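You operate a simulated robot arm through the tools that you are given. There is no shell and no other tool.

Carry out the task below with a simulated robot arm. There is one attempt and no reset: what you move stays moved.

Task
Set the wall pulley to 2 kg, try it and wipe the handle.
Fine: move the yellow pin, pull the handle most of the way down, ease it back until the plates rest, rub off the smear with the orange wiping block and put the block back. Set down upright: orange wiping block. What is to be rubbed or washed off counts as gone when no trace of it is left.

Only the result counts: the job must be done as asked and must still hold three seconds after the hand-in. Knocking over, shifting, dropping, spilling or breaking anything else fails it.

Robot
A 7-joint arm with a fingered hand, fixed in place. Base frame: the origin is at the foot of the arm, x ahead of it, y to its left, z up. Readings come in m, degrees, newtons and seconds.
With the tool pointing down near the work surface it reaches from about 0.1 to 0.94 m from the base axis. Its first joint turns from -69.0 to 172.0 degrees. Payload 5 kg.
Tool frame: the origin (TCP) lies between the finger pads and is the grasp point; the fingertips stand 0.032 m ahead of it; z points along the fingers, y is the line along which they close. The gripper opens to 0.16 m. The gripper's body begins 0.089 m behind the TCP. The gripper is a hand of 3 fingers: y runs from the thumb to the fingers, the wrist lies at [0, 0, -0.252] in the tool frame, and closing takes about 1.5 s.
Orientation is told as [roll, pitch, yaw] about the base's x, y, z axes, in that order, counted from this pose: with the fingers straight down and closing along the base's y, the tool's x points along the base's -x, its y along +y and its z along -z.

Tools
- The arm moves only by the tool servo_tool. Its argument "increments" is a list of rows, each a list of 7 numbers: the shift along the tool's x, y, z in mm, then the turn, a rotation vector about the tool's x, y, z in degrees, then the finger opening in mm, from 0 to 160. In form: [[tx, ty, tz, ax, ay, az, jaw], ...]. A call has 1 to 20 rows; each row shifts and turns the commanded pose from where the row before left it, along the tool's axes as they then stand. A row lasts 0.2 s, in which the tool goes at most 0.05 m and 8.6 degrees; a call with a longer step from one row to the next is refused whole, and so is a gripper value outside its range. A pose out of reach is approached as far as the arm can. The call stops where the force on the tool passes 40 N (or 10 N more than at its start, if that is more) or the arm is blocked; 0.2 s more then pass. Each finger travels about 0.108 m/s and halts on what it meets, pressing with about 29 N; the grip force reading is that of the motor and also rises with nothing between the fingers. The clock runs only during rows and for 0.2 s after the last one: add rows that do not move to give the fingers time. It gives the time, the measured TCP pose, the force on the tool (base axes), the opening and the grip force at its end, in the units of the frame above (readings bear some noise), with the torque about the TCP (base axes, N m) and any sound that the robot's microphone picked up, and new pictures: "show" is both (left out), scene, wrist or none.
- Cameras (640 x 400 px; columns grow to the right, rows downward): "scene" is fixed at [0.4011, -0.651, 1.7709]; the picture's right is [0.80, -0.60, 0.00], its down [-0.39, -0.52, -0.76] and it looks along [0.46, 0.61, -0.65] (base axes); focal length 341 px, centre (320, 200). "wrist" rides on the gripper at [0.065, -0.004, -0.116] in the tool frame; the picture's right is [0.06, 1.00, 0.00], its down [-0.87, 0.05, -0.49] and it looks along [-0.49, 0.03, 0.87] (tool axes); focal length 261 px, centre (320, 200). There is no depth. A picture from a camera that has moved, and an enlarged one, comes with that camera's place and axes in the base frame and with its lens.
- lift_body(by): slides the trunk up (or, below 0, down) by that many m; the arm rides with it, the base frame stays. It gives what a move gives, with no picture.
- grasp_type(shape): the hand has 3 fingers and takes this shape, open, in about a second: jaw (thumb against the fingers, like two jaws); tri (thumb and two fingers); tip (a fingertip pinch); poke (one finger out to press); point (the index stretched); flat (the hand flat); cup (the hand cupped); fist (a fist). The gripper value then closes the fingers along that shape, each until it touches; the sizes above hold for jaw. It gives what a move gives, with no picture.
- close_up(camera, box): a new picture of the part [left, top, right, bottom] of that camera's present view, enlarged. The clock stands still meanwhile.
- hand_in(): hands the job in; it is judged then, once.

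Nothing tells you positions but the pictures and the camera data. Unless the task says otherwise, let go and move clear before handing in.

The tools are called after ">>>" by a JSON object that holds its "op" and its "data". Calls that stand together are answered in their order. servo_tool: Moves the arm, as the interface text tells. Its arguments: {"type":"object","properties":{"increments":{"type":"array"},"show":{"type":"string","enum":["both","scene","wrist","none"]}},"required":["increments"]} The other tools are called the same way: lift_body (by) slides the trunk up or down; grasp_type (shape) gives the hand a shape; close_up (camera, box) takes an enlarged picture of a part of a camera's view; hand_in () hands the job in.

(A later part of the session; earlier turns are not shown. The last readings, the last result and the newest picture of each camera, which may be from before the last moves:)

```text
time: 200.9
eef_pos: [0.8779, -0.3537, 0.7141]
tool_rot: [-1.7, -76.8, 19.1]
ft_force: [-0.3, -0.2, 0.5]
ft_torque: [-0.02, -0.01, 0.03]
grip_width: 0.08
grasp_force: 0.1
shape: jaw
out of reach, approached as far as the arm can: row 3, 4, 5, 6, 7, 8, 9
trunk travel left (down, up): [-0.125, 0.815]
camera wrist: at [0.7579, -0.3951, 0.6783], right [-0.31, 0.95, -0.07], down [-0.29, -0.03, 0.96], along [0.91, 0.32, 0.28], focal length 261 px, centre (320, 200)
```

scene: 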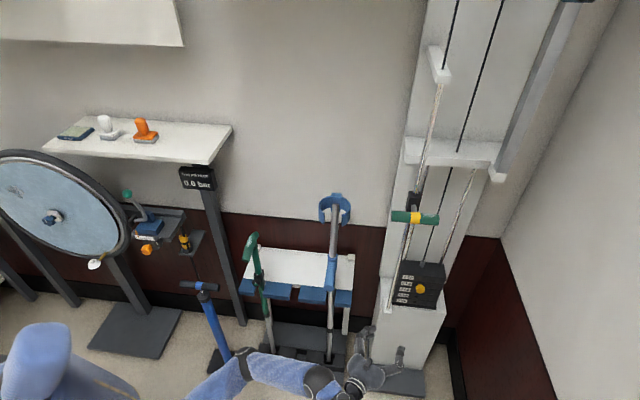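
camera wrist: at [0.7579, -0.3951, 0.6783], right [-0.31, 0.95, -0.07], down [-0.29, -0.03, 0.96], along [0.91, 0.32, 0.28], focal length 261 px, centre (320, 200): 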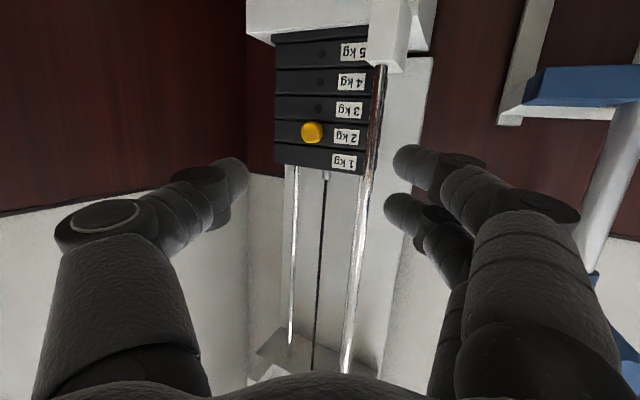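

I'll roll the hand to the earlier "fingers vertical" orientation, since that one worked here, and test extending again.

>>> {"op": "lift_body", "data": {"by": -0.02}}

>>> {"op": "servo_tool", "data": {"increments": [[0, 0, 0, 0, 0, 7.5, 80], [0, 0, 0, 0, 0, 7.5, 80], [0, 0, 0, 0, 0, 7.5, 80], [0, 0, 0, 0, 0, 7.5, 80], [0, 0, 0, 0, 0, 7.5, 80], [0, 0, 0, 0, 0, 7.5, 80], [0, 0, 0, 0, 0, 7.5, 80], [0, 0, 0, 0, 0, 7.5, 80], [0, 0, 0, 0, 0, 7.5, 80], [0, 0, 0, 0, 0, 7.5, 80], [0, 0, 0, 0, 0, 7.5, 80], [0, 0, 0, 0, 0, 7.5, 80], [0, 0, 0, 0, 0, 0, 80]], "show": "none"}}

>>> {"op": "servo_tool", "data": {"increments": [[0, 0, 6, 0, 0, 0, 80], [0, 0, 6, 0, 0, 0, 80], [0, 0, 6, 0, 0, 0, 80], [0, 0, 6, 0, 0, 0, 80], [0, 0, 6, 0, 0, 0, 80], [0, 0, 0, 0, 0, 0, 80]], "show": "both"}}

```text
time: 201.6
eef_pos: [0.8783, -0.3532, 0.6966]
tool_rot: [-1.9, -76.8, 19.2]
ft_force: [0.2, 0.9, 0.2]
ft_torque: [0.01, -0.01, 0.01]
grip_width: 0.0799
grasp_force: 0.2
shape: jaw
trunk travel left (down, up): [-0.105, 0.835]
```

```text
time: 204.4
eef_pos: [0.8787, -0.3538, 0.6939]
tool_rot: [76.9, -0.3, -72.5]
ft_force: [0.4, -0.2, -0.5]
ft_torque: [-0.01, 0.04, -0.02]
grip_width: 0.0798
grasp_force: 0.0
shape: jaw
trunk travel left (down, up): [-0.105, 0.835]
```

```text
time: 205.8
eef_pos: [0.9055, -0.3434, 0.6866]
tool_rot: [76.7, -0.4, -72.4]
ft_force: [0.1, -0.4, -0.4]
ft_torque: [0.03, 0.03, 0.02]
grip_width: 0.0797
grasp_force: 0.1
shape: jaw
trunk travel left (down, up): [-0.105, 0.835]
camera wrist: at [0.7774, -0.3161, 0.7104], right [0.2, 0.13, 0.97], down [-0.18, -0.97, 0.17], along [0.96, -0.21, -0.17], focal length 261 px, centre (320, 200)
```

scene: 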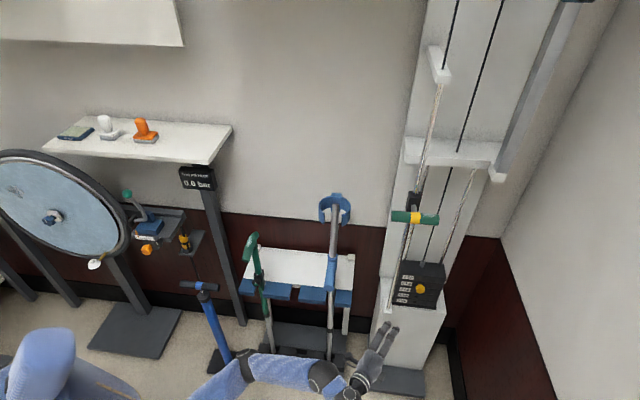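
wrist: 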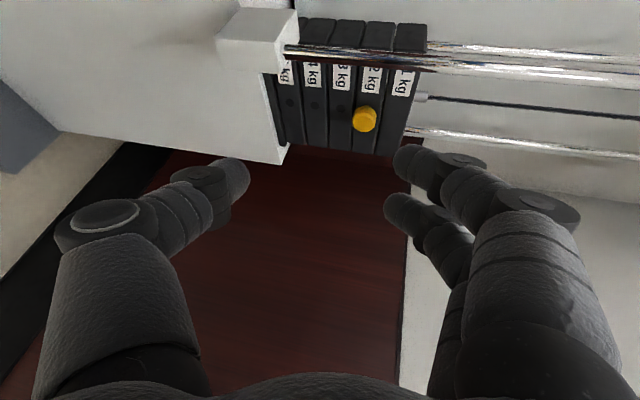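

It extends now. I'll continue right and outward toward the earlier pose in front of the stack, keeping well in front of the plates.

>>> {"op": "servo_tool", "data": {"increments": [[-10.7, 1.3, 4, 0, 0, 0, 80], [-10.7, 1.3, 4, 0, 0, 0, 80], [-10.7, 1.3, 4, 0, 0, 0, 80], [-10.7, 1.3, 4, 0, 0, 0, 80], [-10.7, 1.3, 4, 0, 0, 0, 80], [-10.7, 1.3, 4, 0, 0, 0, 80], [-10.7, 1.3, 4, 0, 0, 0, 80], [-10.7, 1.3, 4, 0, 0, 0, 80], [-10.7, 1.3, 4, 0, 0, 0, 80], [-10.7, 1.3, 4, 0, 0, 0, 80], [0, 0, 0, 0, 0, 0, 80]], "show": "scene"}}

```text
time: 208.2
eef_pos: [0.9778, -0.4343, 0.691]
tool_rot: [76.8, -0.4, -72.6]
ft_force: [0.0, -0.2, 0.1]
ft_torque: [0.0, 0.01, 0.01]
grip_width: 0.0799
grasp_force: 0.1
shape: jaw
trunk travel left (down, up): [-0.105, 0.835]
```

scene: 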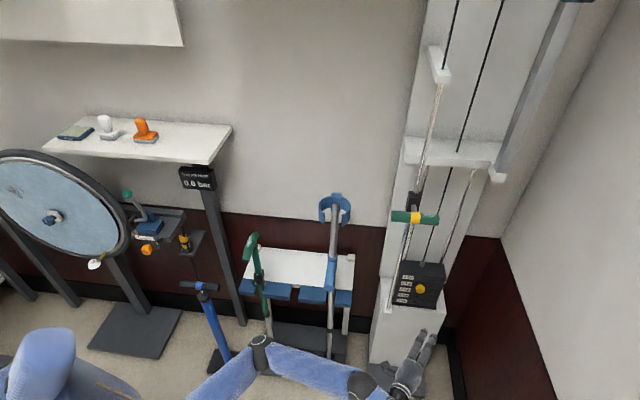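

On track. I'll level the hand and turn it left toward 45° slowly here.

>>> {"op": "servo_tool", "data": {"increments": [[0, 0, 0, -2.2, 0, 0, 80], [0, 0, 0, -2.2, 0, 0, 80], [0, 0, 0, -2.2, 0, 0, 80], [0, 0, 0, -2.2, 0, 0, 80], [0, 0, 0, -2.2, 0, 0, 80], [0, 0, 0, -2.2, 0, 0, 80], [0, 0, 0, 0, 2.2, 0, 80], [0, 0, 0, 0, 2.2, 0, 80], [0, 0, 0, 0, 2.2, 0, 80], [0, 0, 0, 0, 2.2, 0, 80], [0, 0, 0, 0, 2.2, 0, 80], [0, 0, 0, 0, 2.2, 0, 80], [0, 0, 0, 0, 0, 0, 80]], "show": "scene"}}

```text
time: 211.0
eef_pos: [0.9765, -0.4348, 0.6928]
tool_rot: [89.9, -0.4, -59.2]
ft_force: [-0.1, 0.5, -0.5]
ft_torque: [0.01, 0.02, 0.04]
grip_width: 0.0799
grasp_force: 0.0
shape: jaw
trunk travel left (down, up): [-0.105, 0.835]
```

scene: 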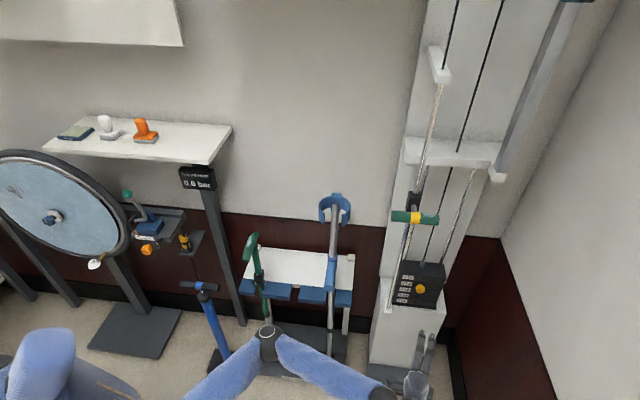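

Good. I'll turn the last 14° left.

>>> {"op": "servo_tool", "data": {"increments": [[0, 0, 0, 0, 2, 0, 80], [0, 0, 0, 0, 2, 0, 80], [0, 0, 0, 0, 2, 0, 80], [0, 0, 0, 0, 2, 0, 80], [0, 0, 0, 0, 2, 0, 80], [0, 0, 0, 0, 2, 0, 80], [0, 0, 0, 0, 2, 0, 80], [0, 0, 0, 0, 0, 0, 80]], "show": "scene"}}

```text
time: 212.8
eef_pos: [0.98, -0.4285, 0.6909]
tool_rot: [89.9, -0.3, -50.0]
ft_force: [0.0, 0.3, 0.5]
ft_torque: [0.02, 0.0, -0.01]
grip_width: 0.08
grasp_force: 0.1
shape: jaw
out of reach, approached as far as the arm can: row 5, 7
trunk travel left (down, up): [-0.105, 0.835]
```

scene: 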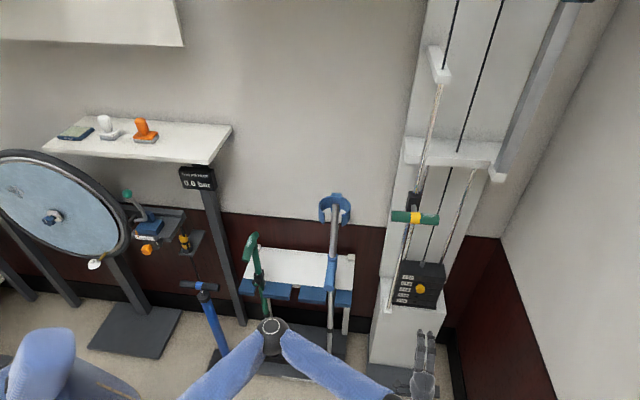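

Close to a limit at 40°. I'll extend forward now, which straightens the arm, staying in front of the plates as before.

>>> {"op": "servo_tool", "data": {"increments": [[0, 0, 0, 0, -2, 0, 80], [0, 0, 0, 0, -1, 0, 80], [-2, 0, 10, 0, 0, 0, 80], [-2, 0, 10, 0, 0, 0, 80], [-2, 0, 10, 0, 0, 0, 80], [-2, 0, 10, 0, 0, 0, 80], [-2, 0, 10, 0, 0, 0, 80], [-2, 0, 10, 0, 0, 0, 80], [-2, 0, 10, 0, 0, 0, 80], [-2, 0, 10, 0, 0, 0, 80], [-2, 0, 10, 0, 0, 0, 80], [-2, 0, 10, 0, 0, 0, 80], [0, 0, 0, 0, 0, 0, 80]], "show": "both"}}

```text
time: 215.6
eef_pos: [1.0726, -0.384, 0.6924]
tool_rot: [89.9, -0.3, -53.0]
ft_force: [-0.5, 0.5, 0.1]
ft_torque: [0.01, 0.0, -0.02]
grip_width: 0.0801
grasp_force: 0.1
shape: jaw
trunk travel left (down, up): [-0.105, 0.835]
camera wrist: at [0.94, -0.4025, 0.6882], right [-0.04, 0.06, 1.0], down [0.13, -0.99, 0.06], along [0.99, 0.13, 0.03], focal length 261 px, centre (320, 200)
```

scene: 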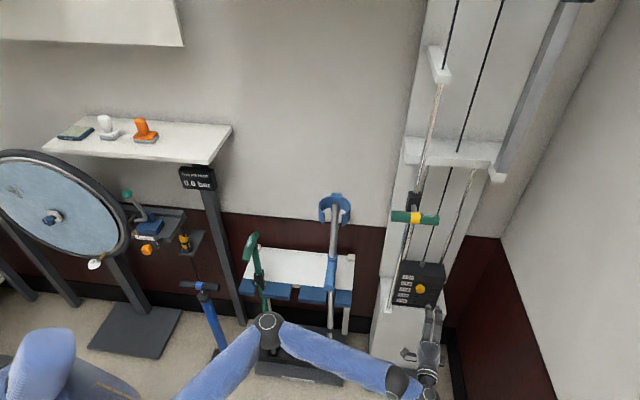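
wrist: 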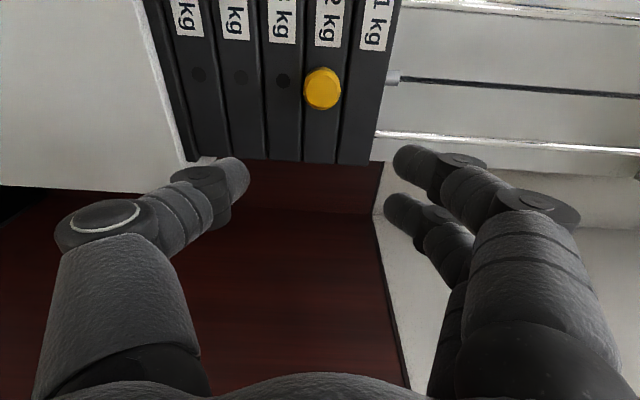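

The elbow is still bent to the left. I'll stretch further outward along the arm's line until it is straight (clear of the wall and the plates).

>>> {"op": "servo_tool", "data": {"increments": [[-7.4, 0, 2.9, 0, 0, 0, 80], [-7.4, 0, 2.9, 0, 0, 0, 80], [-7.4, 0, 2.9, 0, 0, 0, 80], [-7.4, 0, 2.9, 0, 0, 0, 80], [-7.4, 0, 2.9, 0, 0, 0, 80], [-7.4, 0, 2.9, 0, 0, 0, 80], [-7.4, 0, 2.9, 0, 0, 0, 80], [-7.4, 0, 2.9, 0, 0, 0, 80], [0, 0, 0, 0, 0, 0, 80]], "show": "scene"}}

```text
time: 217.6
eef_pos: [1.1252, -0.4189, 0.6931]
tool_rot: [89.9, -0.3, -53.0]
ft_force: [-0.4, -0.2, 0.9]
ft_torque: [0.0, 0.01, 0.0]
grip_width: 0.08
grasp_force: 0.0
shape: jaw
trunk travel left (down, up): [-0.105, 0.835]
```

scene: 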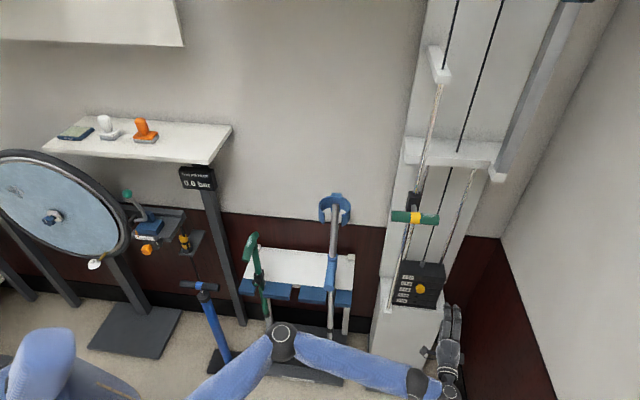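

Still bent a little. Turning the heading left to 50° here stretches the arm more, so I'll do that slowly.

>>> {"op": "servo_tool", "data": {"increments": [[0, 0, 0, 0, 1.5, 0, 80], [0, 0, 0, 0, 1.5, 0, 80], [0, 0, 0, 0, 1.5, 0, 80], [0, 0, 0, 0, 1.5, 0, 80], [0, 0, 0, 0, 1.5, 0, 80], [0, 0, 0, 0, 1.5, 0, 80], [0, 0, 0, 0, 1.5, 0, 80], [0, 0, 0, 0, 1.5, 0, 80], [0, 0, 0, 0, 0, 0, 80]], "show": "scene"}}

```text
time: 219.6
eef_pos: [1.126, -0.4189, 0.6923]
tool_rot: [89.7, -0.4, -40.9]
ft_force: [-0.8, 0.2, 0.0]
ft_torque: [-0.02, -0.01, 0.0]
grip_width: 0.0799
grasp_force: 0.0
shape: jaw
trunk travel left (down, up): [-0.105, 0.835]
```

scene: 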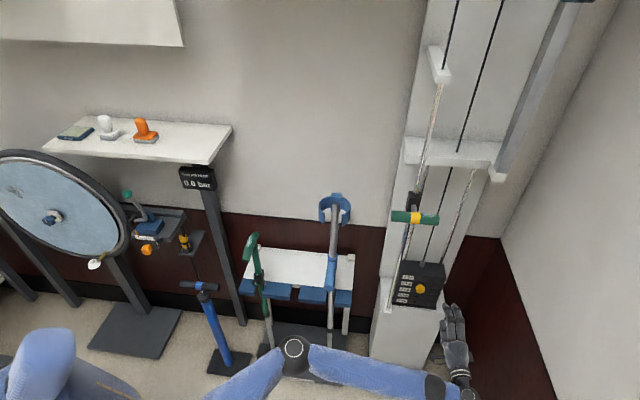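

Tracks exactly. I'll go on turning left to stretch it fully.

>>> {"op": "servo_tool", "data": {"increments": [[0, 0, 0, 0, 1.5, 0, 80], [0, 0, 0, 0, 1.5, 0, 80], [0, 0, 0, 0, 1.5, 0, 80], [0, 0, 0, 0, 1.5, 0, 80], [0, 0, 0, 0, 1.5, 0, 80], [0, 0, 0, 0, 1.5, 0, 80], [0, 0, 0, 0, 1.5, 0, 80], [0, 0, 0, 0, 1.5, 0, 80], [0, 0, 0, 0, 0, 0, 80]], "show": "scene"}}

```text
time: 221.6
eef_pos: [1.1258, -0.4179, 0.6917]
tool_rot: [89.8, -0.3, -28.8]
ft_force: [0.1, 0.4, 0.0]
ft_torque: [0.01, -0.02, 0.01]
grip_width: 0.0803
grasp_force: 0.0
shape: jaw
trunk travel left (down, up): [-0.105, 0.835]
```

scene: 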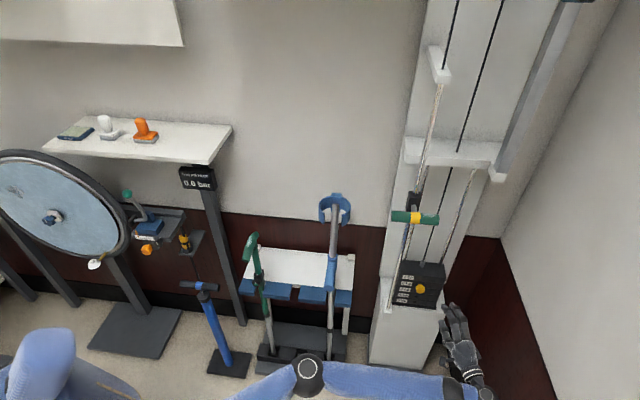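

Heading 61° and the arm is nearly straight, the elbow swinging down. The wrist is getting near the right wall, so now I'll retract back and left slowly with this heading, which only suits a right-side elbow.

>>> {"op": "servo_tool", "data": {"increments": [[7.6, 0, -8.2, 0, 0, 0, 80], [7.6, 0, -8.2, 0, 0, 0, 80], [7.6, 0, -8.2, 0, 0, 0, 80], [7.6, 0, -8.2, 0, 0, 0, 80], [7.6, 0, -8.2, 0, 0, 0, 80], [7.6, 0, -8.2, 0, 0, 0, 80], [7.6, 0, -8.2, 0, 0, 0, 80], [7.6, 0, -8.2, 0, 0, 0, 80], [0, 0, 0, 0, 0, 0, 80]], "show": "scene"}}

```text
time: 223.6
eef_pos: [1.0881, -0.4272, 0.6938]
tool_rot: [89.8, -0.3, -29.0]
ft_force: [0.3, 0.1, -0.4]
ft_torque: [0.02, 0.01, 0.02]
grip_width: 0.0801
grasp_force: 0.2
shape: jaw
out of reach, approached as far as the arm can: row 4, 5, 6, 7, 8
trunk travel left (down, up): [-0.105, 0.835]
```

scene: 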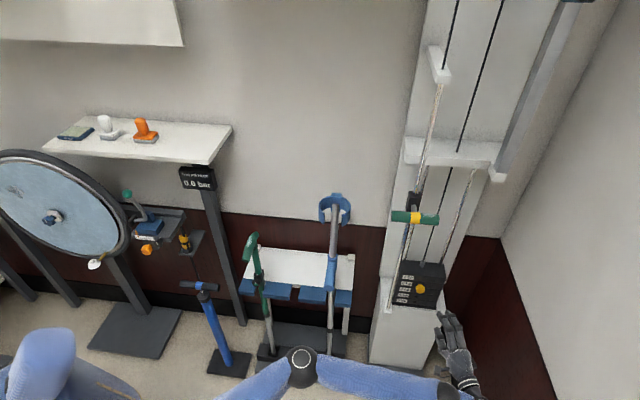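

The elbow stays left until the arm is truly straight. I'll lower the trunk fully and raise the hand with the arm instead. That stretches the arm diagonally upward into open space, with the hand in front of the machine and below the handle.

>>> {"op": "lift_body", "data": {"by": -0.1}}

>>> {"op": "servo_tool", "data": {"increments": [[0, 0, 0, 0, 0, 0, 80], [4, 12, -3, 0, 0, 0, 80], [4, 12, -3, 0, 0, 0, 80], [4, 12, -3, 0, 0, 0, 80], [4, 12, -3, 0, 0, 0, 80], [4, 12, -3, 0, 0, 0, 80], [4, 12, -3, 0, 0, 0, 80], [4, 12, -3, 0, 0, 0, 80], [4, 12, -3, 0, 0, 0, 80], [4, 12, -3, 0, 0, 0, 80], [4, 12, -3, 0, 0, 0, 80], [4, 12, -3, 0, 0, 0, 80], [4, 12, -3, 0, 0, 0, 80], [4, 12, -3, 0, 0, 0, 80], [4, 12, -3, 0, 0, 0, 80], [0, 0, 0, 0, 0, 0, 80]], "show": "scene"}}

```text
time: 224.9
eef_pos: [1.0886, -0.427, 0.5945]
tool_rot: [89.8, -0.3, -29.0]
ft_force: [-0.8, -1.3, -0.3]
ft_torque: [-0.01, 0.02, 0.0]
grip_width: 0.08
grasp_force: 0.0
shape: jaw
trunk travel left (down, up): [-0.005, 0.935]
```

```text
time: 228.3
eef_pos: [1.0805, -0.3734, 0.7446]
tool_rot: [89.8, -0.3, -29.4]
ft_force: [-1.1, -0.3, -0.7]
ft_torque: [-0.03, -0.01, -0.01]
grip_width: 0.0797
grasp_force: 0.2
shape: jaw
out of reach, approached as far as the arm can: row 2, 3, 4, 5, 6, 7, 8, 9, 10, 11, 12, 13, 14, 15
trunk travel left (down, up): [-0.005, 0.935]
```

scene: 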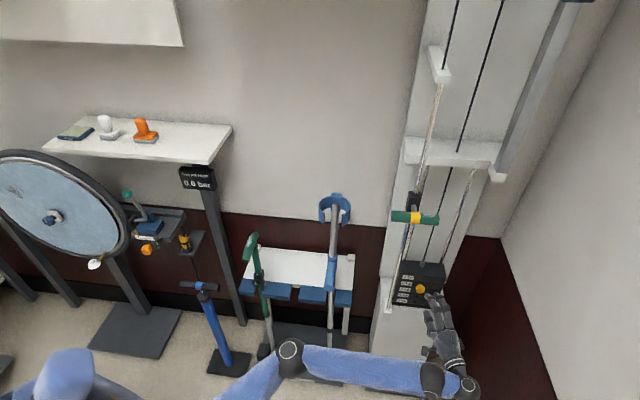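

That drifted toward the machine, so I'll change tactics. In the present posture (elbow left, forearm pointing right) the comfortable hand direction is radial, straight out from the base, not turned left. And the base joint can then swing the whole arm to the block without changing anything else. First I'll back off from the machine and turn the hand right.

>>> {"op": "lift_body", "data": {"by": 0.03}}

>>> {"op": "servo_tool", "data": {"increments": [[0, 0, 0, 0, 0, 0, 80], [0, 0, 0, 0, -2.5, 0, 80], [0, 0, 0, 0, -2.5, 0, 80], [0, 0, 0, 0, -2.5, 0, 80], [0, 0, 0, 0, -2.5, 0, 80], [0, 0, -5, 0, -2.5, 0, 80], [0, 0, -5, 0, -2.5, 0, 80], [0, 0, -5, 0, -2.5, 0, 80], [0, 0, -5, 0, -2.5, 0, 80], [0, 0, -8, 0, -2.5, 0, 80], [0, 0, -8, 0, -2.5, 0, 80], [0, 0, -8, 0, -2.5, 0, 80], [0, 0, -8, 0, -2.5, 0, 80], [0, 0, 0, 0, 0, 0, 80]], "show": "scene"}}

```text
time: 229.1
eef_pos: [1.0801, -0.373, 0.7718]
tool_rot: [89.8, -0.2, -29.3]
ft_force: [0.3, 0.3, 0.2]
ft_torque: [0.01, 0.01, 0.01]
grip_width: 0.0799
grasp_force: 0.0
shape: jaw
trunk travel left (down, up): [-0.035, 0.905]
```

```text
time: 232.1
eef_pos: [1.0409, -0.4072, 0.7729]
tool_rot: [90.0, -0.4, -59.5]
ft_force: [-0.1, 0.7, 0.2]
ft_torque: [0.02, 0.0, 0.0]
grip_width: 0.0799
grasp_force: 0.1
shape: jaw
trunk travel left (down, up): [-0.035, 0.905]
```

scene: 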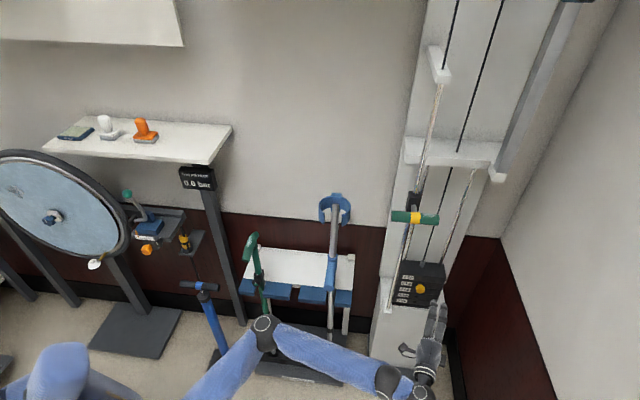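

Tracks perfectly in this direction. I'll continue turning right and retracting.

>>> {"op": "servo_tool", "data": {"increments": [[0, 0, -10, 0, -2.5, 0, 80], [0, 0, -10, 0, -2.5, 0, 80], [0, 0, -10, 0, -2.5, 0, 80], [0, 0, -10, 0, -2.5, 0, 80], [0, 0, -10, 0, -2.5, 0, 80], [0, 0, -10, 0, -2.5, 0, 80], [0, 0, -10, 0, -2.5, 0, 80], [0, 0, -10, 0, -2.5, 0, 80], [0, 0, -10, 0, -2.5, 0, 80], [0, 0, -10, 0, -2.5, 0, 80], [0, 0, -10, 0, -2.5, 0, 80], [0, 0, -10, 0, -2.5, 0, 80], [0, 0, -10, 0, -2.5, 0, 80], [0, 0, -10, 0, -2.5, 0, 80], [0, 0, -10, 0, -2.5, 0, 80], [0, 0, -10, 0, -2.5, 0, 80], [0, 0, 0, 0, 0, 0, 80]], "show": "scene"}}

```text
time: 235.7
eef_pos: [0.8866, -0.4454, 0.8124]
tool_rot: [90.1, -0.2, -99.4]
ft_force: [0.0, -0.7, 0.9]
ft_torque: [-0.01, 0.02, 0.01]
grip_width: 0.08
grasp_force: 0.0
shape: jaw
out of reach, approached as far as the arm can: row 11, 12
trunk travel left (down, up): [-0.035, 0.905]
```

scene: 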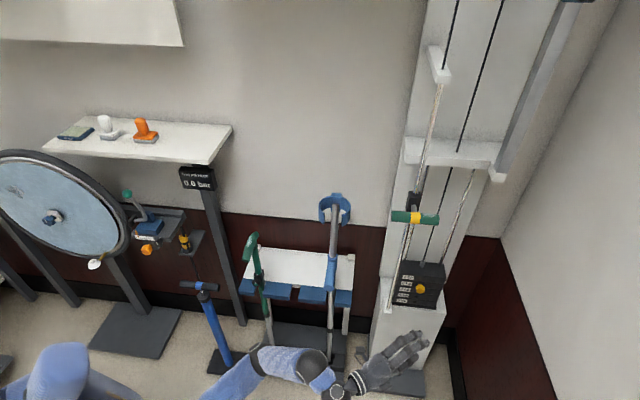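

Good: the hand is now nearly radial (heading −9°). I'll raise the trunk, roll the hand back to camera-below and start pitching down.

>>> {"op": "lift_body", "data": {"by": 0.44}}

>>> {"op": "servo_tool", "data": {"increments": [[0, 0, 0, 0, 0, -7.5, 80], [0, 0, 0, 0, 0, -7.5, 80], [0, 0, 0, 0, 0, -7.5, 80], [0, 0, 0, 0, 0, -7.5, 80], [0, 0, 0, 0, 0, -7.5, 80], [0, 0, 0, 0, 0, -7.5, 80], [0, 0, 0, 0, 0, -7.5, 80], [0, 0, 0, 0, 0, -7.5, 80], [0, 0, 0, 0, 0, -7.5, 80], [0, 0, 0, 0, 0, -7.5, 80], [0, 0, 0, 0, 0, -7.5, 80], [0, 0, 0, 0, 0, -7.5, 80], [0, 0, 0, 0, 0, 0, 80]], "show": "both"}}

```text
refused: 0.44 is not a number from -0.4 to 0.4
```

```text
time: 238.5
eef_pos: [0.8872, -0.4443, 0.8135]
tool_rot: [-122.0, -89.6, 112.6]
ft_force: [-0.8, -0.6, -0.4]
ft_torque: [0.01, 0.02, 0.02]
grip_width: 0.0801
grasp_force: 0.1
shape: jaw
trunk travel left (down, up): [-0.035, 0.905]
camera wrist: at [0.7722, -0.4306, 0.7485], right [0.16, 0.98, -0.07], down [-0.48, 0.14, 0.87], along [0.86, -0.11, 0.49], focal length 261 px, centre (320, 200)
```

scene: 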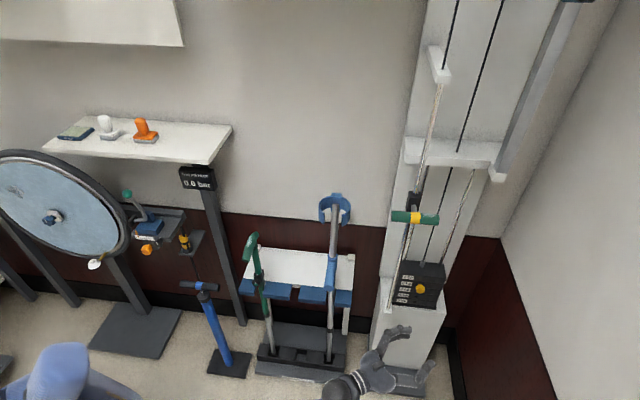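
wrist: 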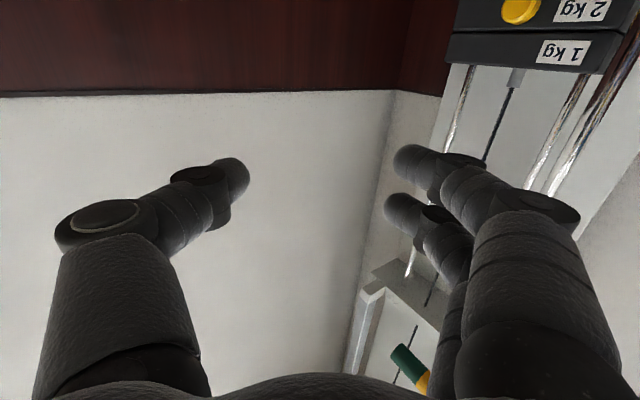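

Rolling back made the elbow swing out of view, like in the early good states. Encouraging. Now I'll raise the trunk in steps.

>>> {"op": "lift_body", "data": {"by": 0.4}}

>>> {"op": "servo_tool", "data": {"increments": [[0, 0, 0, 0, 0, 0, 80], [0, 0, 0, 0, 3, 0, 80], [0, 0, 0, 0, 3, 0, 80], [0, 0, 0, 0, 3, 0, 80], [0, 0, 0, 0, 3, 0, 80], [0, 0, 0, 0, 3, 0, 80], [0, 0, 0, 0, 0, 0, 80]], "show": "scene"}}

```text
time: 242.3
eef_pos: [0.887, -0.4451, 1.2135]
tool_rot: [-129.7, -89.7, 120.3]
ft_force: [-0.7, -0.5, 0.2]
ft_torque: [0.01, 0.03, 0.0]
grip_width: 0.0798
grasp_force: 0.0
shape: jaw
trunk travel left (down, up): [-0.435, 0.505]
```

```text
time: 243.9
eef_pos: [0.8872, -0.4447, 1.2148]
tool_rot: [-0.9, -75.2, -8.4]
ft_force: [0.4, -0.2, -0.3]
ft_torque: [-0.01, -0.02, 0.02]
grip_width: 0.0802
grasp_force: 0.1
shape: jaw
trunk travel left (down, up): [-0.435, 0.505]
```

scene: 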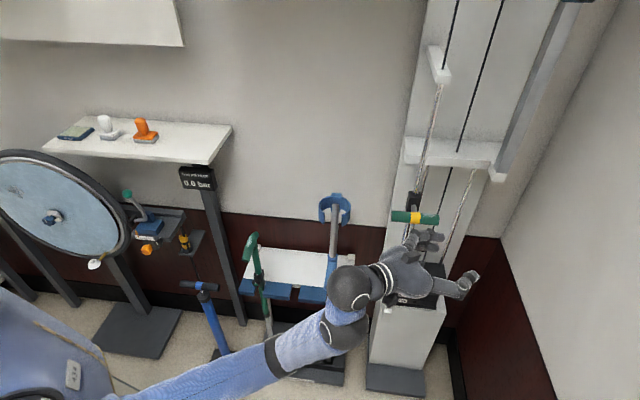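

Tracking well. I'll keep pitching down here to see how far this posture goes.

>>> {"op": "servo_tool", "data": {"increments": [[0, 0, 0, 0, 3, 0, 80], [0, 0, 0, 0, 3, 0, 80], [0, 0, 0, 0, 3, 0, 80], [0, 0, 0, 0, 3, 0, 80], [0, 0, 0, 0, 3, 0, 80], [0, 0, 0, 0, 3, 0, 80], [0, 0, 0, 0, 3, 0, 80], [0, 0, 0, 0, 3, 0, 80], [0, 0, 0, 0, 3, 0, 80], [0, 0, 0, 0, 3, 0, 80], [0, 0, 0, 0, 0, 0, 80]], "show": "scene"}}

```text
time: 246.3
eef_pos: [0.8857, -0.4456, 1.2171]
tool_rot: [-0.6, -58.6, -9.1]
ft_force: [0.3, 0.7, 0.2]
ft_torque: [-0.03, -0.01, -0.01]
grip_width: 0.0803
grasp_force: 0.1
shape: jaw
out of reach, approached as far as the arm can: row 6, 7, 8, 9, 10
trunk travel left (down, up): [-0.435, 0.505]
```

scene: 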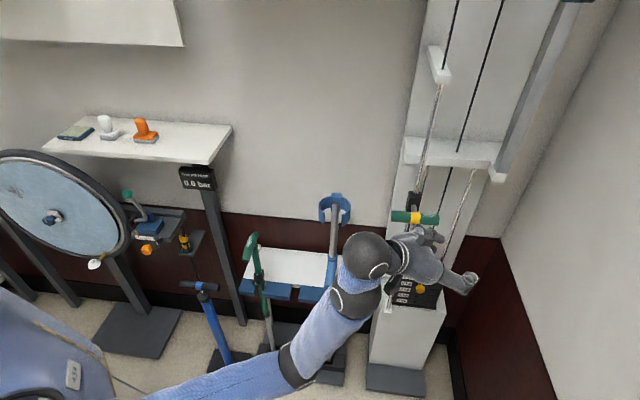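

Pitch is limited to −31° at this height (elbow low). About −20° is all I need, so that's fine. I'll raise the trunk, ease the pitch to −20° and lower the hand.

>>> {"op": "lift_body", "data": {"by": 0.4}}

>>> {"op": "servo_tool", "data": {"increments": [[0, 0, 0, 0, 0, 0, 80], [0, 0, 0, 0, -2.5, 0, 80], [0, 0, 0, 0, -2.5, 0, 80], [0, 0, 0, 0, -2.5, 0, 80], [0, 0, 0, 0, -2.5, 0, 80], [12, 0, 0, 0, 0, 0, 80], [12, 0, 0, 0, 0, 0, 80], [12, 0, 0, 0, 0, 0, 80], [12, 0, 0, 0, 0, 0, 80], [12, 0, 0, 0, 0, 0, 80], [12, 0, 0, 0, 0, 0, 80], [12, 0, 0, 0, 0, 0, 80], [12, 0, 0, 0, 0, 0, 80], [12, 0, 0, 0, 0, 0, 80], [12, 0, 0, 0, 0, 0, 80], [0, 0, 0, 0, 0, 0, 80]], "show": "scene"}}

```text
time: 250.2
eef_pos: [0.8875, -0.4465, 1.6176]
tool_rot: [-0.5, -58.7, -9.1]
ft_force: [-0.5, -0.1, 0.3]
ft_torque: [-0.01, 0.01, 0.0]
grip_width: 0.0802
grasp_force: 0.0
shape: jaw
trunk travel left (down, up): [-0.835, 0.105]
```

```text
time: 253.6
eef_pos: [0.8443, -0.4411, 1.5047]
tool_rot: [-0.7, -68.6, -8.8]
ft_force: [-0.6, 0.2, -0.7]
ft_torque: [-0.01, 0.02, -0.01]
grip_width: 0.0803
grasp_force: 0.0
shape: jaw
trunk travel left (down, up): [-0.835, 0.105]
```

scene: 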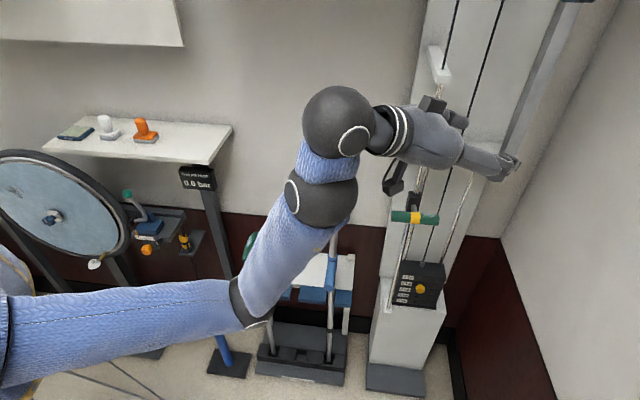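

This tracks well. Now I'll retract toward the base and descend, keeping the hand roughly radial.

>>> {"op": "servo_tool", "data": {"increments": [[6.5, 2.6, -5.6, 0, 0, 0, 80], [6.5, 2.6, -5.6, 0, 0, 0, 80], [6.5, 2.6, -5.6, 0, 0, 0, 80], [6.5, 2.6, -5.6, 0, 0, 0, 80], [6.5, 2.6, -5.6, 0, 0, 0, 80], [6.5, 2.6, -5.6, 0, 0, 0, 80], [6.5, 2.6, -5.6, 0, 0, 0, 80], [6.5, 2.6, -5.6, 0, 0, 0, 80], [6.5, 2.6, -5.6, 0, 0, 0, 80], [6.5, 2.6, -5.6, 0, 0, 0, 80], [6.5, 2.6, -5.6, 0, 0, 0, 80], [6.5, 2.6, -5.6, 0, 0, 0, 80], [6.5, 2.6, -5.6, 0, 0, 0, 80], [6.5, 2.6, -5.6, 0, 0, 0, 80], [6.5, 2.6, -5.6, 0, 0, 0, 80], [0, 0, 0, 0, 0, 0, 80]], "show": "scene"}}

```text
time: 256.9
eef_pos: [0.7368, -0.382, 1.4456]
tool_rot: [-0.6, -68.6, -8.8]
ft_force: [-0.9, 0.2, -0.7]
ft_torque: [0.0, 0.01, -0.01]
grip_width: 0.0797
grasp_force: 0.1
shape: jaw
trunk travel left (down, up): [-0.835, 0.105]
```

scene: 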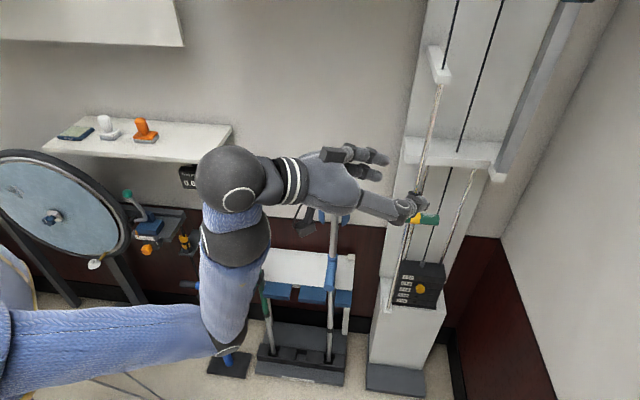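

Exactly as commanded. I'll continue inward and down.

>>> {"op": "servo_tool", "data": {"increments": [[6.5, 2.6, -5.6, 0, 0, 0, 80], [6.5, 2.6, -5.6, 0, 0, 0, 80], [6.5, 2.6, -5.6, 0, 0, 0, 80], [6.5, 2.6, -5.6, 0, 0, 0, 80], [6.5, 2.6, -5.6, 0, 0, 0, 80], [6.5, 2.6, -5.6, 0, 0, 0, 80], [6.5, 2.6, -5.6, 0, 0, 0, 80], [6.5, 2.6, -5.6, 0, 0, 0, 80], [6.5, 2.6, -5.6, 0, 0, 0, 80], [6.5, 2.6, -5.6, 0, 0, 0, 80], [6.5, 2.6, -5.6, 0, 0, 0, 80], [6.5, 2.6, -5.6, 0, 0, 0, 80], [6.5, 2.6, -5.6, 0, 0, 0, 80], [6.5, 2.6, -5.6, 0, 0, 0, 80], [6.5, 2.6, -5.6, 0, 0, 0, 80], [0, 0, 0, 0, 0, 0, 80]], "show": "scene"}}

```text
time: 260.4
eef_pos: [0.7017, -0.341, 1.3974]
tool_rot: [-0.7, -68.7, -8.8]
ft_force: [0.8, -1.3, -0.1]
ft_torque: [0.01, 0.04, -0.02]
grip_width: 0.0801
grasp_force: 0.0
shape: jaw
out of reach, approached as far as the arm can: row 7, 8, 9, 10, 11, 12, 13, 14, 15
trunk travel left (down, up): [-0.835, 0.105]
```

scene: 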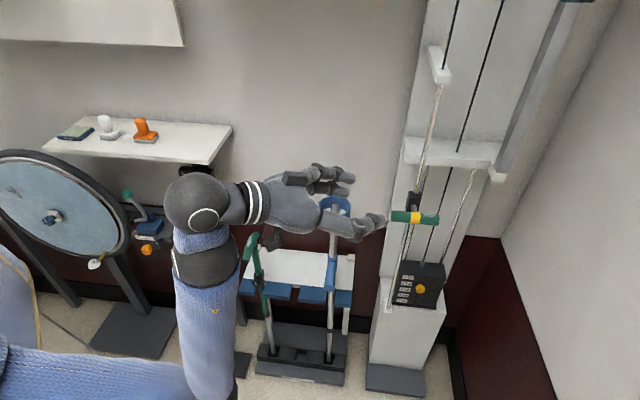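

I have a consistent arm model now: wrist flexion is limited to about 105°, and links are about 0.44 m each. With the elbow low, the block is reachable if the trunk is at the top, the pitch about −20° and the heading about 85°, since that keeps the wrist further out. I'll raise the trunk fully and start swinging left and turning the heading left.

>>> {"op": "lift_body", "data": {"by": 0.1}}

>>> {"op": "servo_tool", "data": {"increments": [[0, 0, 0, 0, 0, 0, 80], [8, 0, 0, 0, 0, 0, 80], [8, 0, 0, 0, 0, 0, 80], [8, 0, 0, 0, 0, 0, 80], [8, 0, 0, 0, 0, 0, 80], [8, 0, 0, 0, 0, 0, 80], [8, 0, 0, 0, 0, 0, 80], [8, 0, 0, 0, 0, 0, 80], [8, 0, 0, 0, 0, 0, 80], [0, 0, 0, 0, 0, 0, 80]], "show": "none"}}

>>> {"op": "servo_tool", "data": {"increments": [[-2, 15, 4, -1.7, 0, -0.6, 80], [-2, 15, 4, -1.7, 0, -0.6, 80], [-2, 15, 4, -1.7, 0, -0.6, 80], [-2, 15, 4, -1.7, 0, -0.6, 80], [-2, 15, 4, -1.7, 0, -0.6, 80], [-2, 15, 4, -1.7, 0, -0.6, 80], [0, 0, 0, 0, 0, 0, 80]], "show": "scene"}}

```text
time: 261.7
eef_pos: [0.703, -0.3399, 1.4987]
tool_rot: [-0.7, -68.6, -8.9]
ft_force: [0.1, 0.6, 0.0]
ft_torque: [0.01, 0.02, -0.02]
grip_width: 0.08
grasp_force: 0.0
shape: jaw
trunk travel left (down, up): [-0.935, 0.005]
```

```text
time: 263.9
eef_pos: [0.7055, -0.3427, 1.4404]
tool_rot: [-0.7, -68.6, -8.7]
ft_force: [0.1, 0.6, -0.3]
ft_torque: [0.0, 0.01, 0.02]
grip_width: 0.08
grasp_force: 0.0
shape: jaw
out of reach, approached as far as the arm can: row 2, 3, 4, 5, 6, 7, 8
trunk travel left (down, up): [-0.935, 0.005]
```

```text
time: 265.5
eef_pos: [0.7381, -0.2544, 1.4396]
tool_rot: [0.4, -68.7, 1.0]
ft_force: [-0.5, -0.1, -0.8]
ft_torque: [-0.03, 0.0, -0.03]
grip_width: 0.08
grasp_force: 0.0
shape: jaw
trunk travel left (down, up): [-0.935, 0.005]
```

scene: 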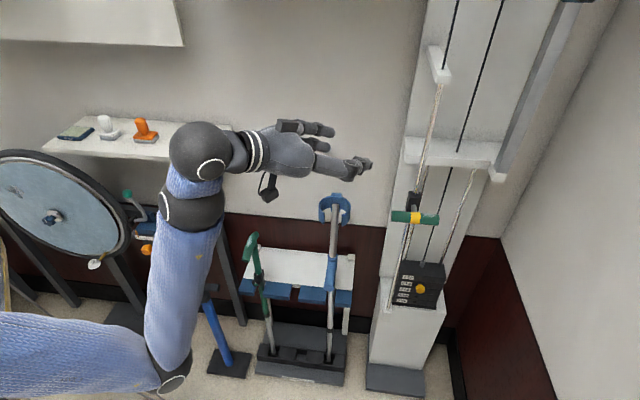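

Swinging left with the heading turning tracks fine. I'll continue along this path.

>>> {"op": "servo_tool", "data": {"increments": [[-2.2, 21, 6, -2.2, 0, -0.85, 80], [-2.2, 21, 6, -2.2, 0, -0.85, 80], [-2.2, 21, 6, -2.2, 0, -0.85, 80], [-2.3, 21, 6.5, -2.2, 0, -0.85, 80], [-2.4, 20.5, 7, -2.2, 0, -0.85, 80], [-2.5, 20.5, 7, -2.2, 0, -0.85, 80], [-2.6, 20, 7.5, -2.2, 0, -0.85, 80], [-2.7, 20, 8, -2.2, 0, -0.85, 80], [0, 0, 0, 0, 0, 0, 80]], "show": "scene"}}

```text
time: 267.1
eef_pos: [0.7707, -0.1698, 1.4301]
tool_rot: [-20.0, -65.4, 32.2]
ft_force: [-0.1, -0.3, -0.5]
ft_torque: [0.02, -0.01, 0.01]
grip_width: 0.0801
grasp_force: 0.1
shape: jaw
trunk travel left (down, up): [-0.935, 0.005]
stopped in row 8: the arm was blocked; the commanded pose is now the measured one
```

scene: 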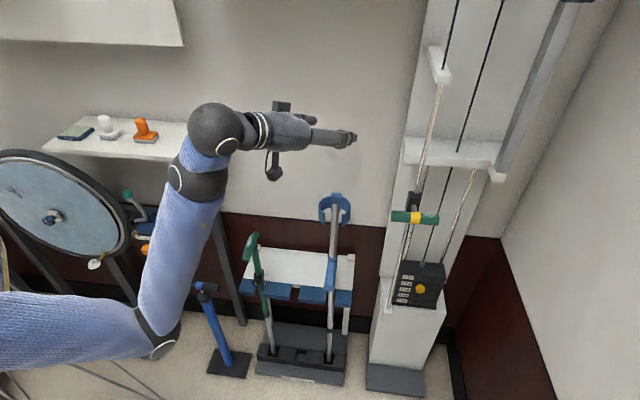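

It got blocked, possibly for speed again. I'll retry at half the rate.

>>> {"op": "servo_tool", "data": {"increments": [[0, 0, 0, 0, 0, 0, 80], [-1, 8, 3, -0.9, 0, -0.35, 80], [-1, 8, 3, -0.9, 0, -0.35, 80], [-1, 8, 3, -0.9, 0, -0.35, 80], [-1, 8, 3, -0.9, 0, -0.35, 80], [-1, 8, 3, -0.9, 0, -0.35, 80], [-1, 8, 3, -0.9, 0, -0.35, 80], [-1, 8, 3, -0.9, 0, -0.35, 80], [-1, 8, 3, -0.9, 0, -0.35, 80], [0, 0, 0, 0, 0, 0, 80], [0, 0, 0, 0, 0, 0, 80]], "show": "scene"}}

```text
time: 268.9
eef_pos: [0.7822, -0.1753, 1.4126]
tool_rot: [-31.3, -59.8, 44.9]
ft_force: [0.5, 0.0, 0.1]
ft_torque: [-0.04, -0.04, 0.0]
grip_width: 0.0801
grasp_force: 0.1
shape: jaw
trunk travel left (down, up): [-0.935, 0.005]
stopped in row 8: the arm was blocked; the commanded pose is now the measured one
```

scene: 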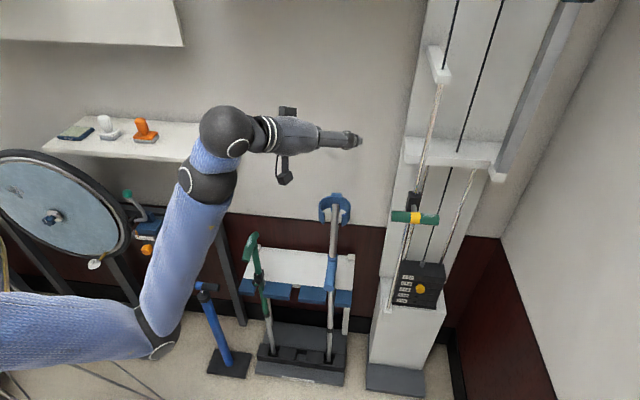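

Turning the heading further left than about 30° from the arm's own direction is limited in this posture. So I'll keep the heading near the arm's direction: first fix the roll, then translate left at constant heading, so that the arm catches up.

>>> {"op": "servo_tool", "data": {"increments": [[0, 0, 0, 0, 0, 0, 80], [0, 0, 0, 0, 0, 2.1, 80], [0, 0, 0, 0, 0, 2.1, 80], [0, 0, 0, 0, 0, 2.1, 80], [0, 0, 0, 0, 0, 2.1, 80], [0, 0, 0, 0, 0, 2.1, 80], [0, 0, 0, 0, 0, 2.1, 80], [0, 0, 0, 0, 0, 2.1, 80], [0, 0, 0, 0, 0, 2.1, 80], [0, 8, 0, 0, 0, 0, 80], [0, 8, 0, 0, 0, 0, 80], [0, 8, 0, 0, 0, 0, 80], [0, 8, 0, 0, 0, 0, 80], [0, 0, 0, 0, 0, 0, 80]], "show": "scene"}}

```text
time: 271.9
eef_pos: [0.7773, -0.1423, 1.4123]
tool_rot: [0.4, -64.5, 9.4]
ft_force: [-0.4, 0.7, 0.6]
ft_torque: [-0.04, -0.01, 0.03]
grip_width: 0.0801
grasp_force: 0.0
shape: jaw
trunk travel left (down, up): [-0.935, 0.005]
```

scene: 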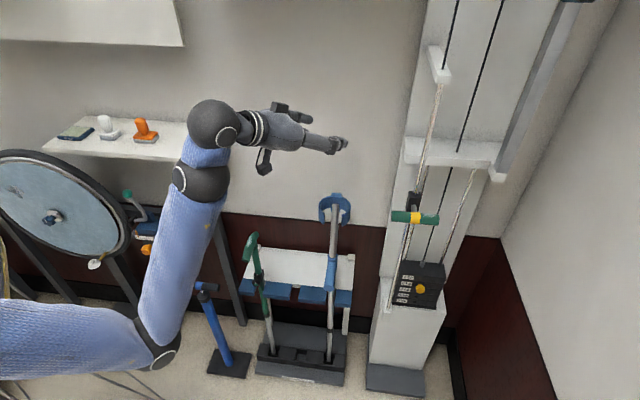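

Exact tracking. I'll continue left at constant heading.

>>> {"op": "servo_tool", "data": {"increments": [[0, 12, 0, 0, 0, 0, 80], [0, 12, 0, 0, 0, 0, 80], [0, 12, 0, 0, 0, 0, 80], [0, 12, 0, 0, 0, 0, 80], [0, 12, 0, 0, 0, 0, 80], [0, 12, 0, 0, 0, 0, 80], [0, 12, 0, 0, 0, 0, 80], [0, 12, 0, 0, 0, 0, 80], [0, 12, 0, 0, 0, 0, 80], [0, 12, 0, 0, 0, 0, 80], [0, 12, 0, 0, 0, 0, 80], [0, 12, 0, 0, 0, 0, 80], [0, 12, 0, 0, 0, 0, 80], [0, 12, 0, 0, 0, 0, 80], [0, 12, 0, 0, 0, 0, 80], [0, 0, 0, 0, 0, 0, 80]], "show": "scene"}}

```text
time: 275.3
eef_pos: [0.7456, 0.0362, 1.4134]
tool_rot: [0.5, -64.7, 9.5]
ft_force: [0.0, -0.1, 0.4]
ft_torque: [0.02, -0.01, 0.03]
grip_width: 0.0799
grasp_force: 0.0
shape: jaw
trunk travel left (down, up): [-0.935, 0.005]
```

scene: 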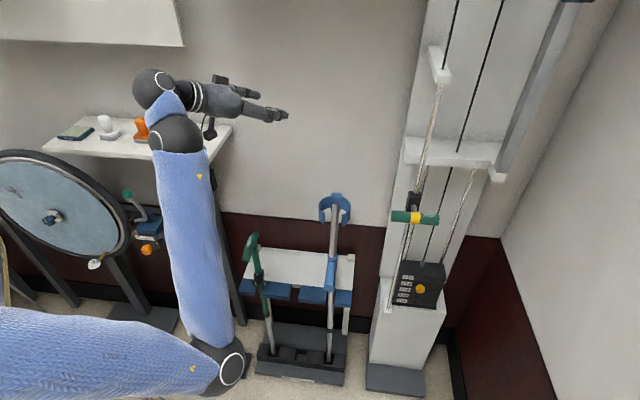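

Very good. The elbow now sits right and low, just as I want. I'll continue toward the block, turning the heading left by about 1° per step and easing the pitch up.

>>> {"op": "servo_tool", "data": {"increments": [[1.4, 11.8, -3, -1.13, -0.3, -0.53, 80], [1.4, 11.8, -3, -1.13, -0.3, -0.53, 80], [1.4, 11.8, -3, -1.13, -0.3, -0.53, 80], [1.4, 11.8, -3, -1.13, -0.3, -0.53, 80], [1.3, 11.8, -2.7, -1.13, -0.3, -0.53, 80], [1.2, 11.8, -2.5, -1.13, -0.3, -0.53, 80], [1.1, 12, -2.2, -1.13, -0.3, -0.53, 80], [1, 12, -2, -1.13, -0.3, -0.5, 80], [0.8, 12, -1.7, -1.15, -0.3, -0.5, 80], [0.6, 12, -1.3, -1.15, -0.3, -0.5, 80], [0.4, 12, -1, -1.15, -0.3, -0.5, 80], [0, 12, 0, -1.15, -0.3, -0.5, 80], [0, 0, 0, 0, 0, 0, 80]], "show": "both"}}

```text
time: 278.1
eef_pos: [0.6784, 0.1651, 1.4114]
tool_rot: [-0.1, -68.2, 24.9]
ft_force: [-0.3, -0.8, 0.0]
ft_torque: [0.02, 0.0, 0.04]
grip_width: 0.0799
grasp_force: 0.1
shape: jaw
trunk travel left (down, up): [-0.935, 0.005]
camera wrist: at [0.5604, 0.1058, 1.3957], right [-0.44, 0.9, -0.06], down [-0.14, -0.01, 0.99], along [0.89, 0.44, 0.13], focal length 261 px, centre (320, 200)
```

scene: 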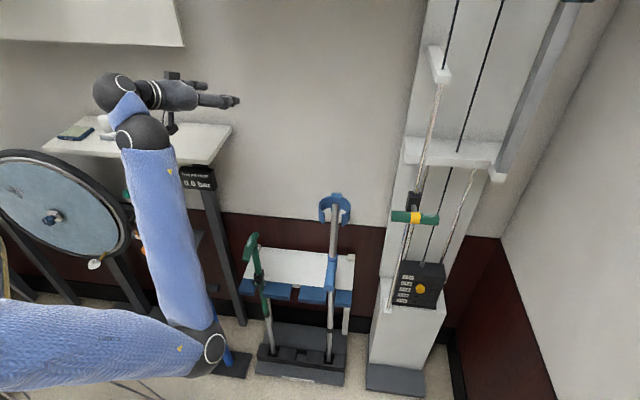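
wrist: 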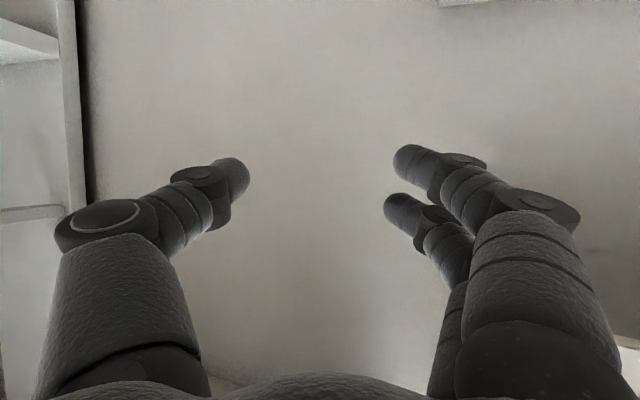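

Exact tracking again. I'll continue over the shelf toward the block, well above it at z 1.41.

>>> {"op": "servo_tool", "data": {"increments": [[0.6, 12.2, -1.5, -1.14, -0.3, -0.46, 80], [0.5, 12.3, -1.2, -1.14, -0.3, -0.46, 80], [0.4, 12.3, -1, -1.14, -0.3, -0.46, 80], [0.3, 12.3, -0.7, -1.14, -0.3, -0.46, 80], [0.2, 12.3, -0.4, -1.14, -0.3, -0.44, 80], [0, 12.3, 0, -1.15, -0.3, -0.44, 80], [-0.1, 12.3, 0.3, -1.15, -0.3, -0.44, 80], [-0.2, 12.3, 0.6, -1.15, -0.3, -0.42, 80], [-0.4, 12.3, 1, -1.15, -0.3, -0.42, 80], [-0.5, 12.3, 1.2, -1.15, -0.3, -0.42, 80], [0, 0, 0, 0, 0, 0, 80]], "show": "both"}}

```text
time: 280.5
eef_pos: [0.6141, 0.2696, 1.4126]
tool_rot: [-0.7, -71.2, 37.7]
ft_force: [0.1, -1.1, 0.7]
ft_torque: [-0.02, -0.02, -0.01]
grip_width: 0.0799
grasp_force: 0.1
shape: jaw
trunk travel left (down, up): [-0.935, 0.005]
camera wrist: at [0.5126, 0.188, 1.3884], right [-0.62, 0.78, -0.06], down [-0.18, -0.07, 0.98], along [0.76, 0.62, 0.18], focal length 261 px, centre (320, 200)
```

scene: 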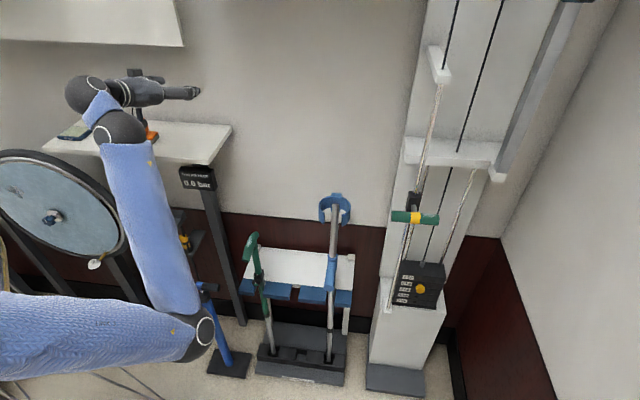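
wrist: 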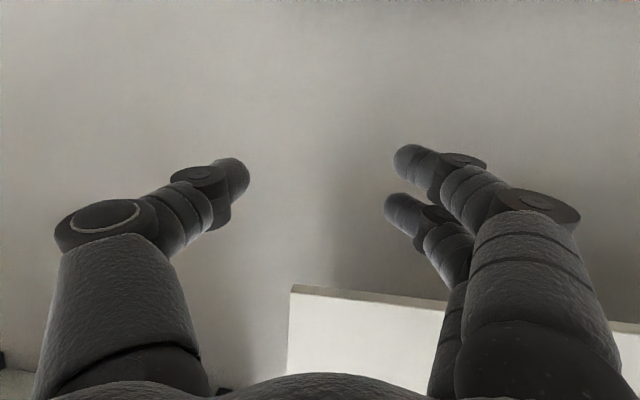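

Right on track over the shelf, with 9 cm to go. I'll continue in smaller chunks.

>>> {"op": "servo_tool", "data": {"increments": [[0, 12, 0.3, -1, -0.25, -0.33, 80], [0, 12, 0.5, -1, -0.25, -0.33, 80], [-0.2, 12, 0.8, -1, -0.25, -0.33, 80], [-0.3, 12, 1, -1, -0.25, -0.33, 80], [-0.4, 12, 1.3, -1, -0.25, -0.33, 80], [-0.5, 12, 1.6, -1, -0.25, -0.33, 80], [0, 0, 0, 0, 0, 0, 80]], "show": "both"}}

>>> {"op": "close_up", "data": {"camera": "scene", "box": [40, 60, 240, 185]}}

```text
time: 282.1
eef_pos: [0.5732, 0.3287, 1.413]
tool_rot: [-0.8, -72.6, 44.2]
ft_force: [-0.1, 0.8, 0.0]
ft_torque: [0.02, 0.05, 0.01]
grip_width: 0.0799
grasp_force: 0.1
shape: jaw
trunk travel left (down, up): [-0.935, 0.005]
camera wrist: at [0.4803, 0.2368, 1.3854], right [-0.7, 0.71, -0.06], down [-0.19, -0.1, 0.98], along [0.69, 0.69, 0.21], focal length 261 px, centre (320, 200)
```

scene: 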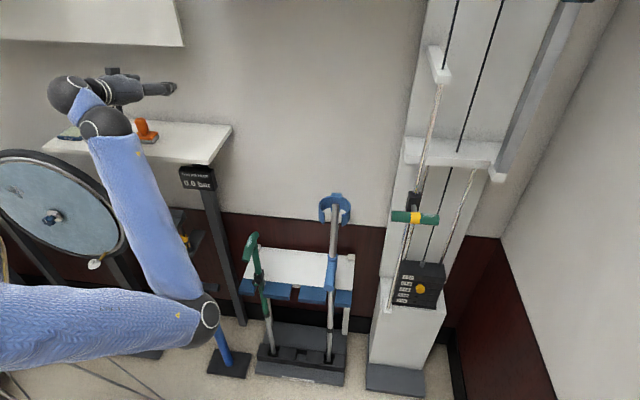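
wrist: 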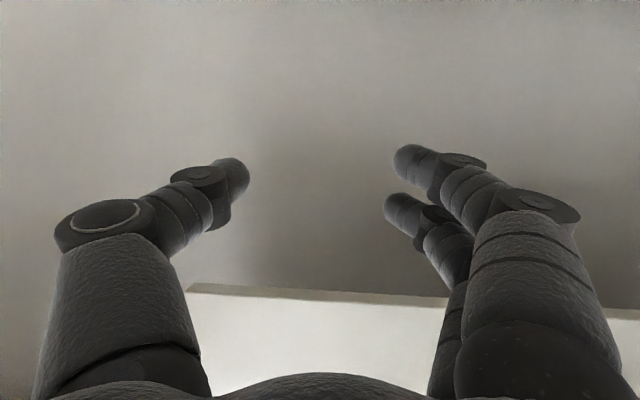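

```text
3.20 times, centred on (140, 122) of scene
camera zoom: at [0.4011, -0.651, 1.7709], right [0.8, -0.6, 0.0], down [-0.39, -0.52, -0.76], along [0.46, 0.61, -0.65], focal length 1090 px, centre (896, 448)
```

zoom: 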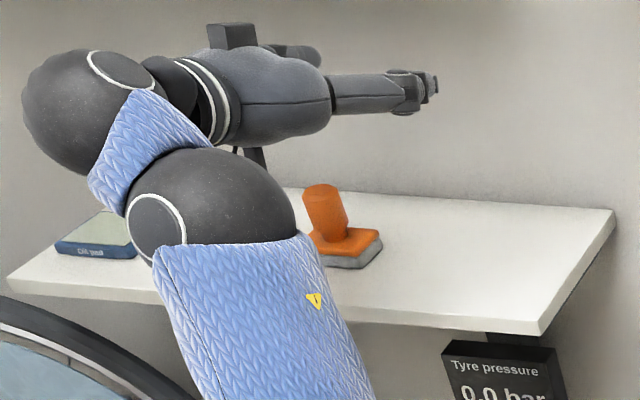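

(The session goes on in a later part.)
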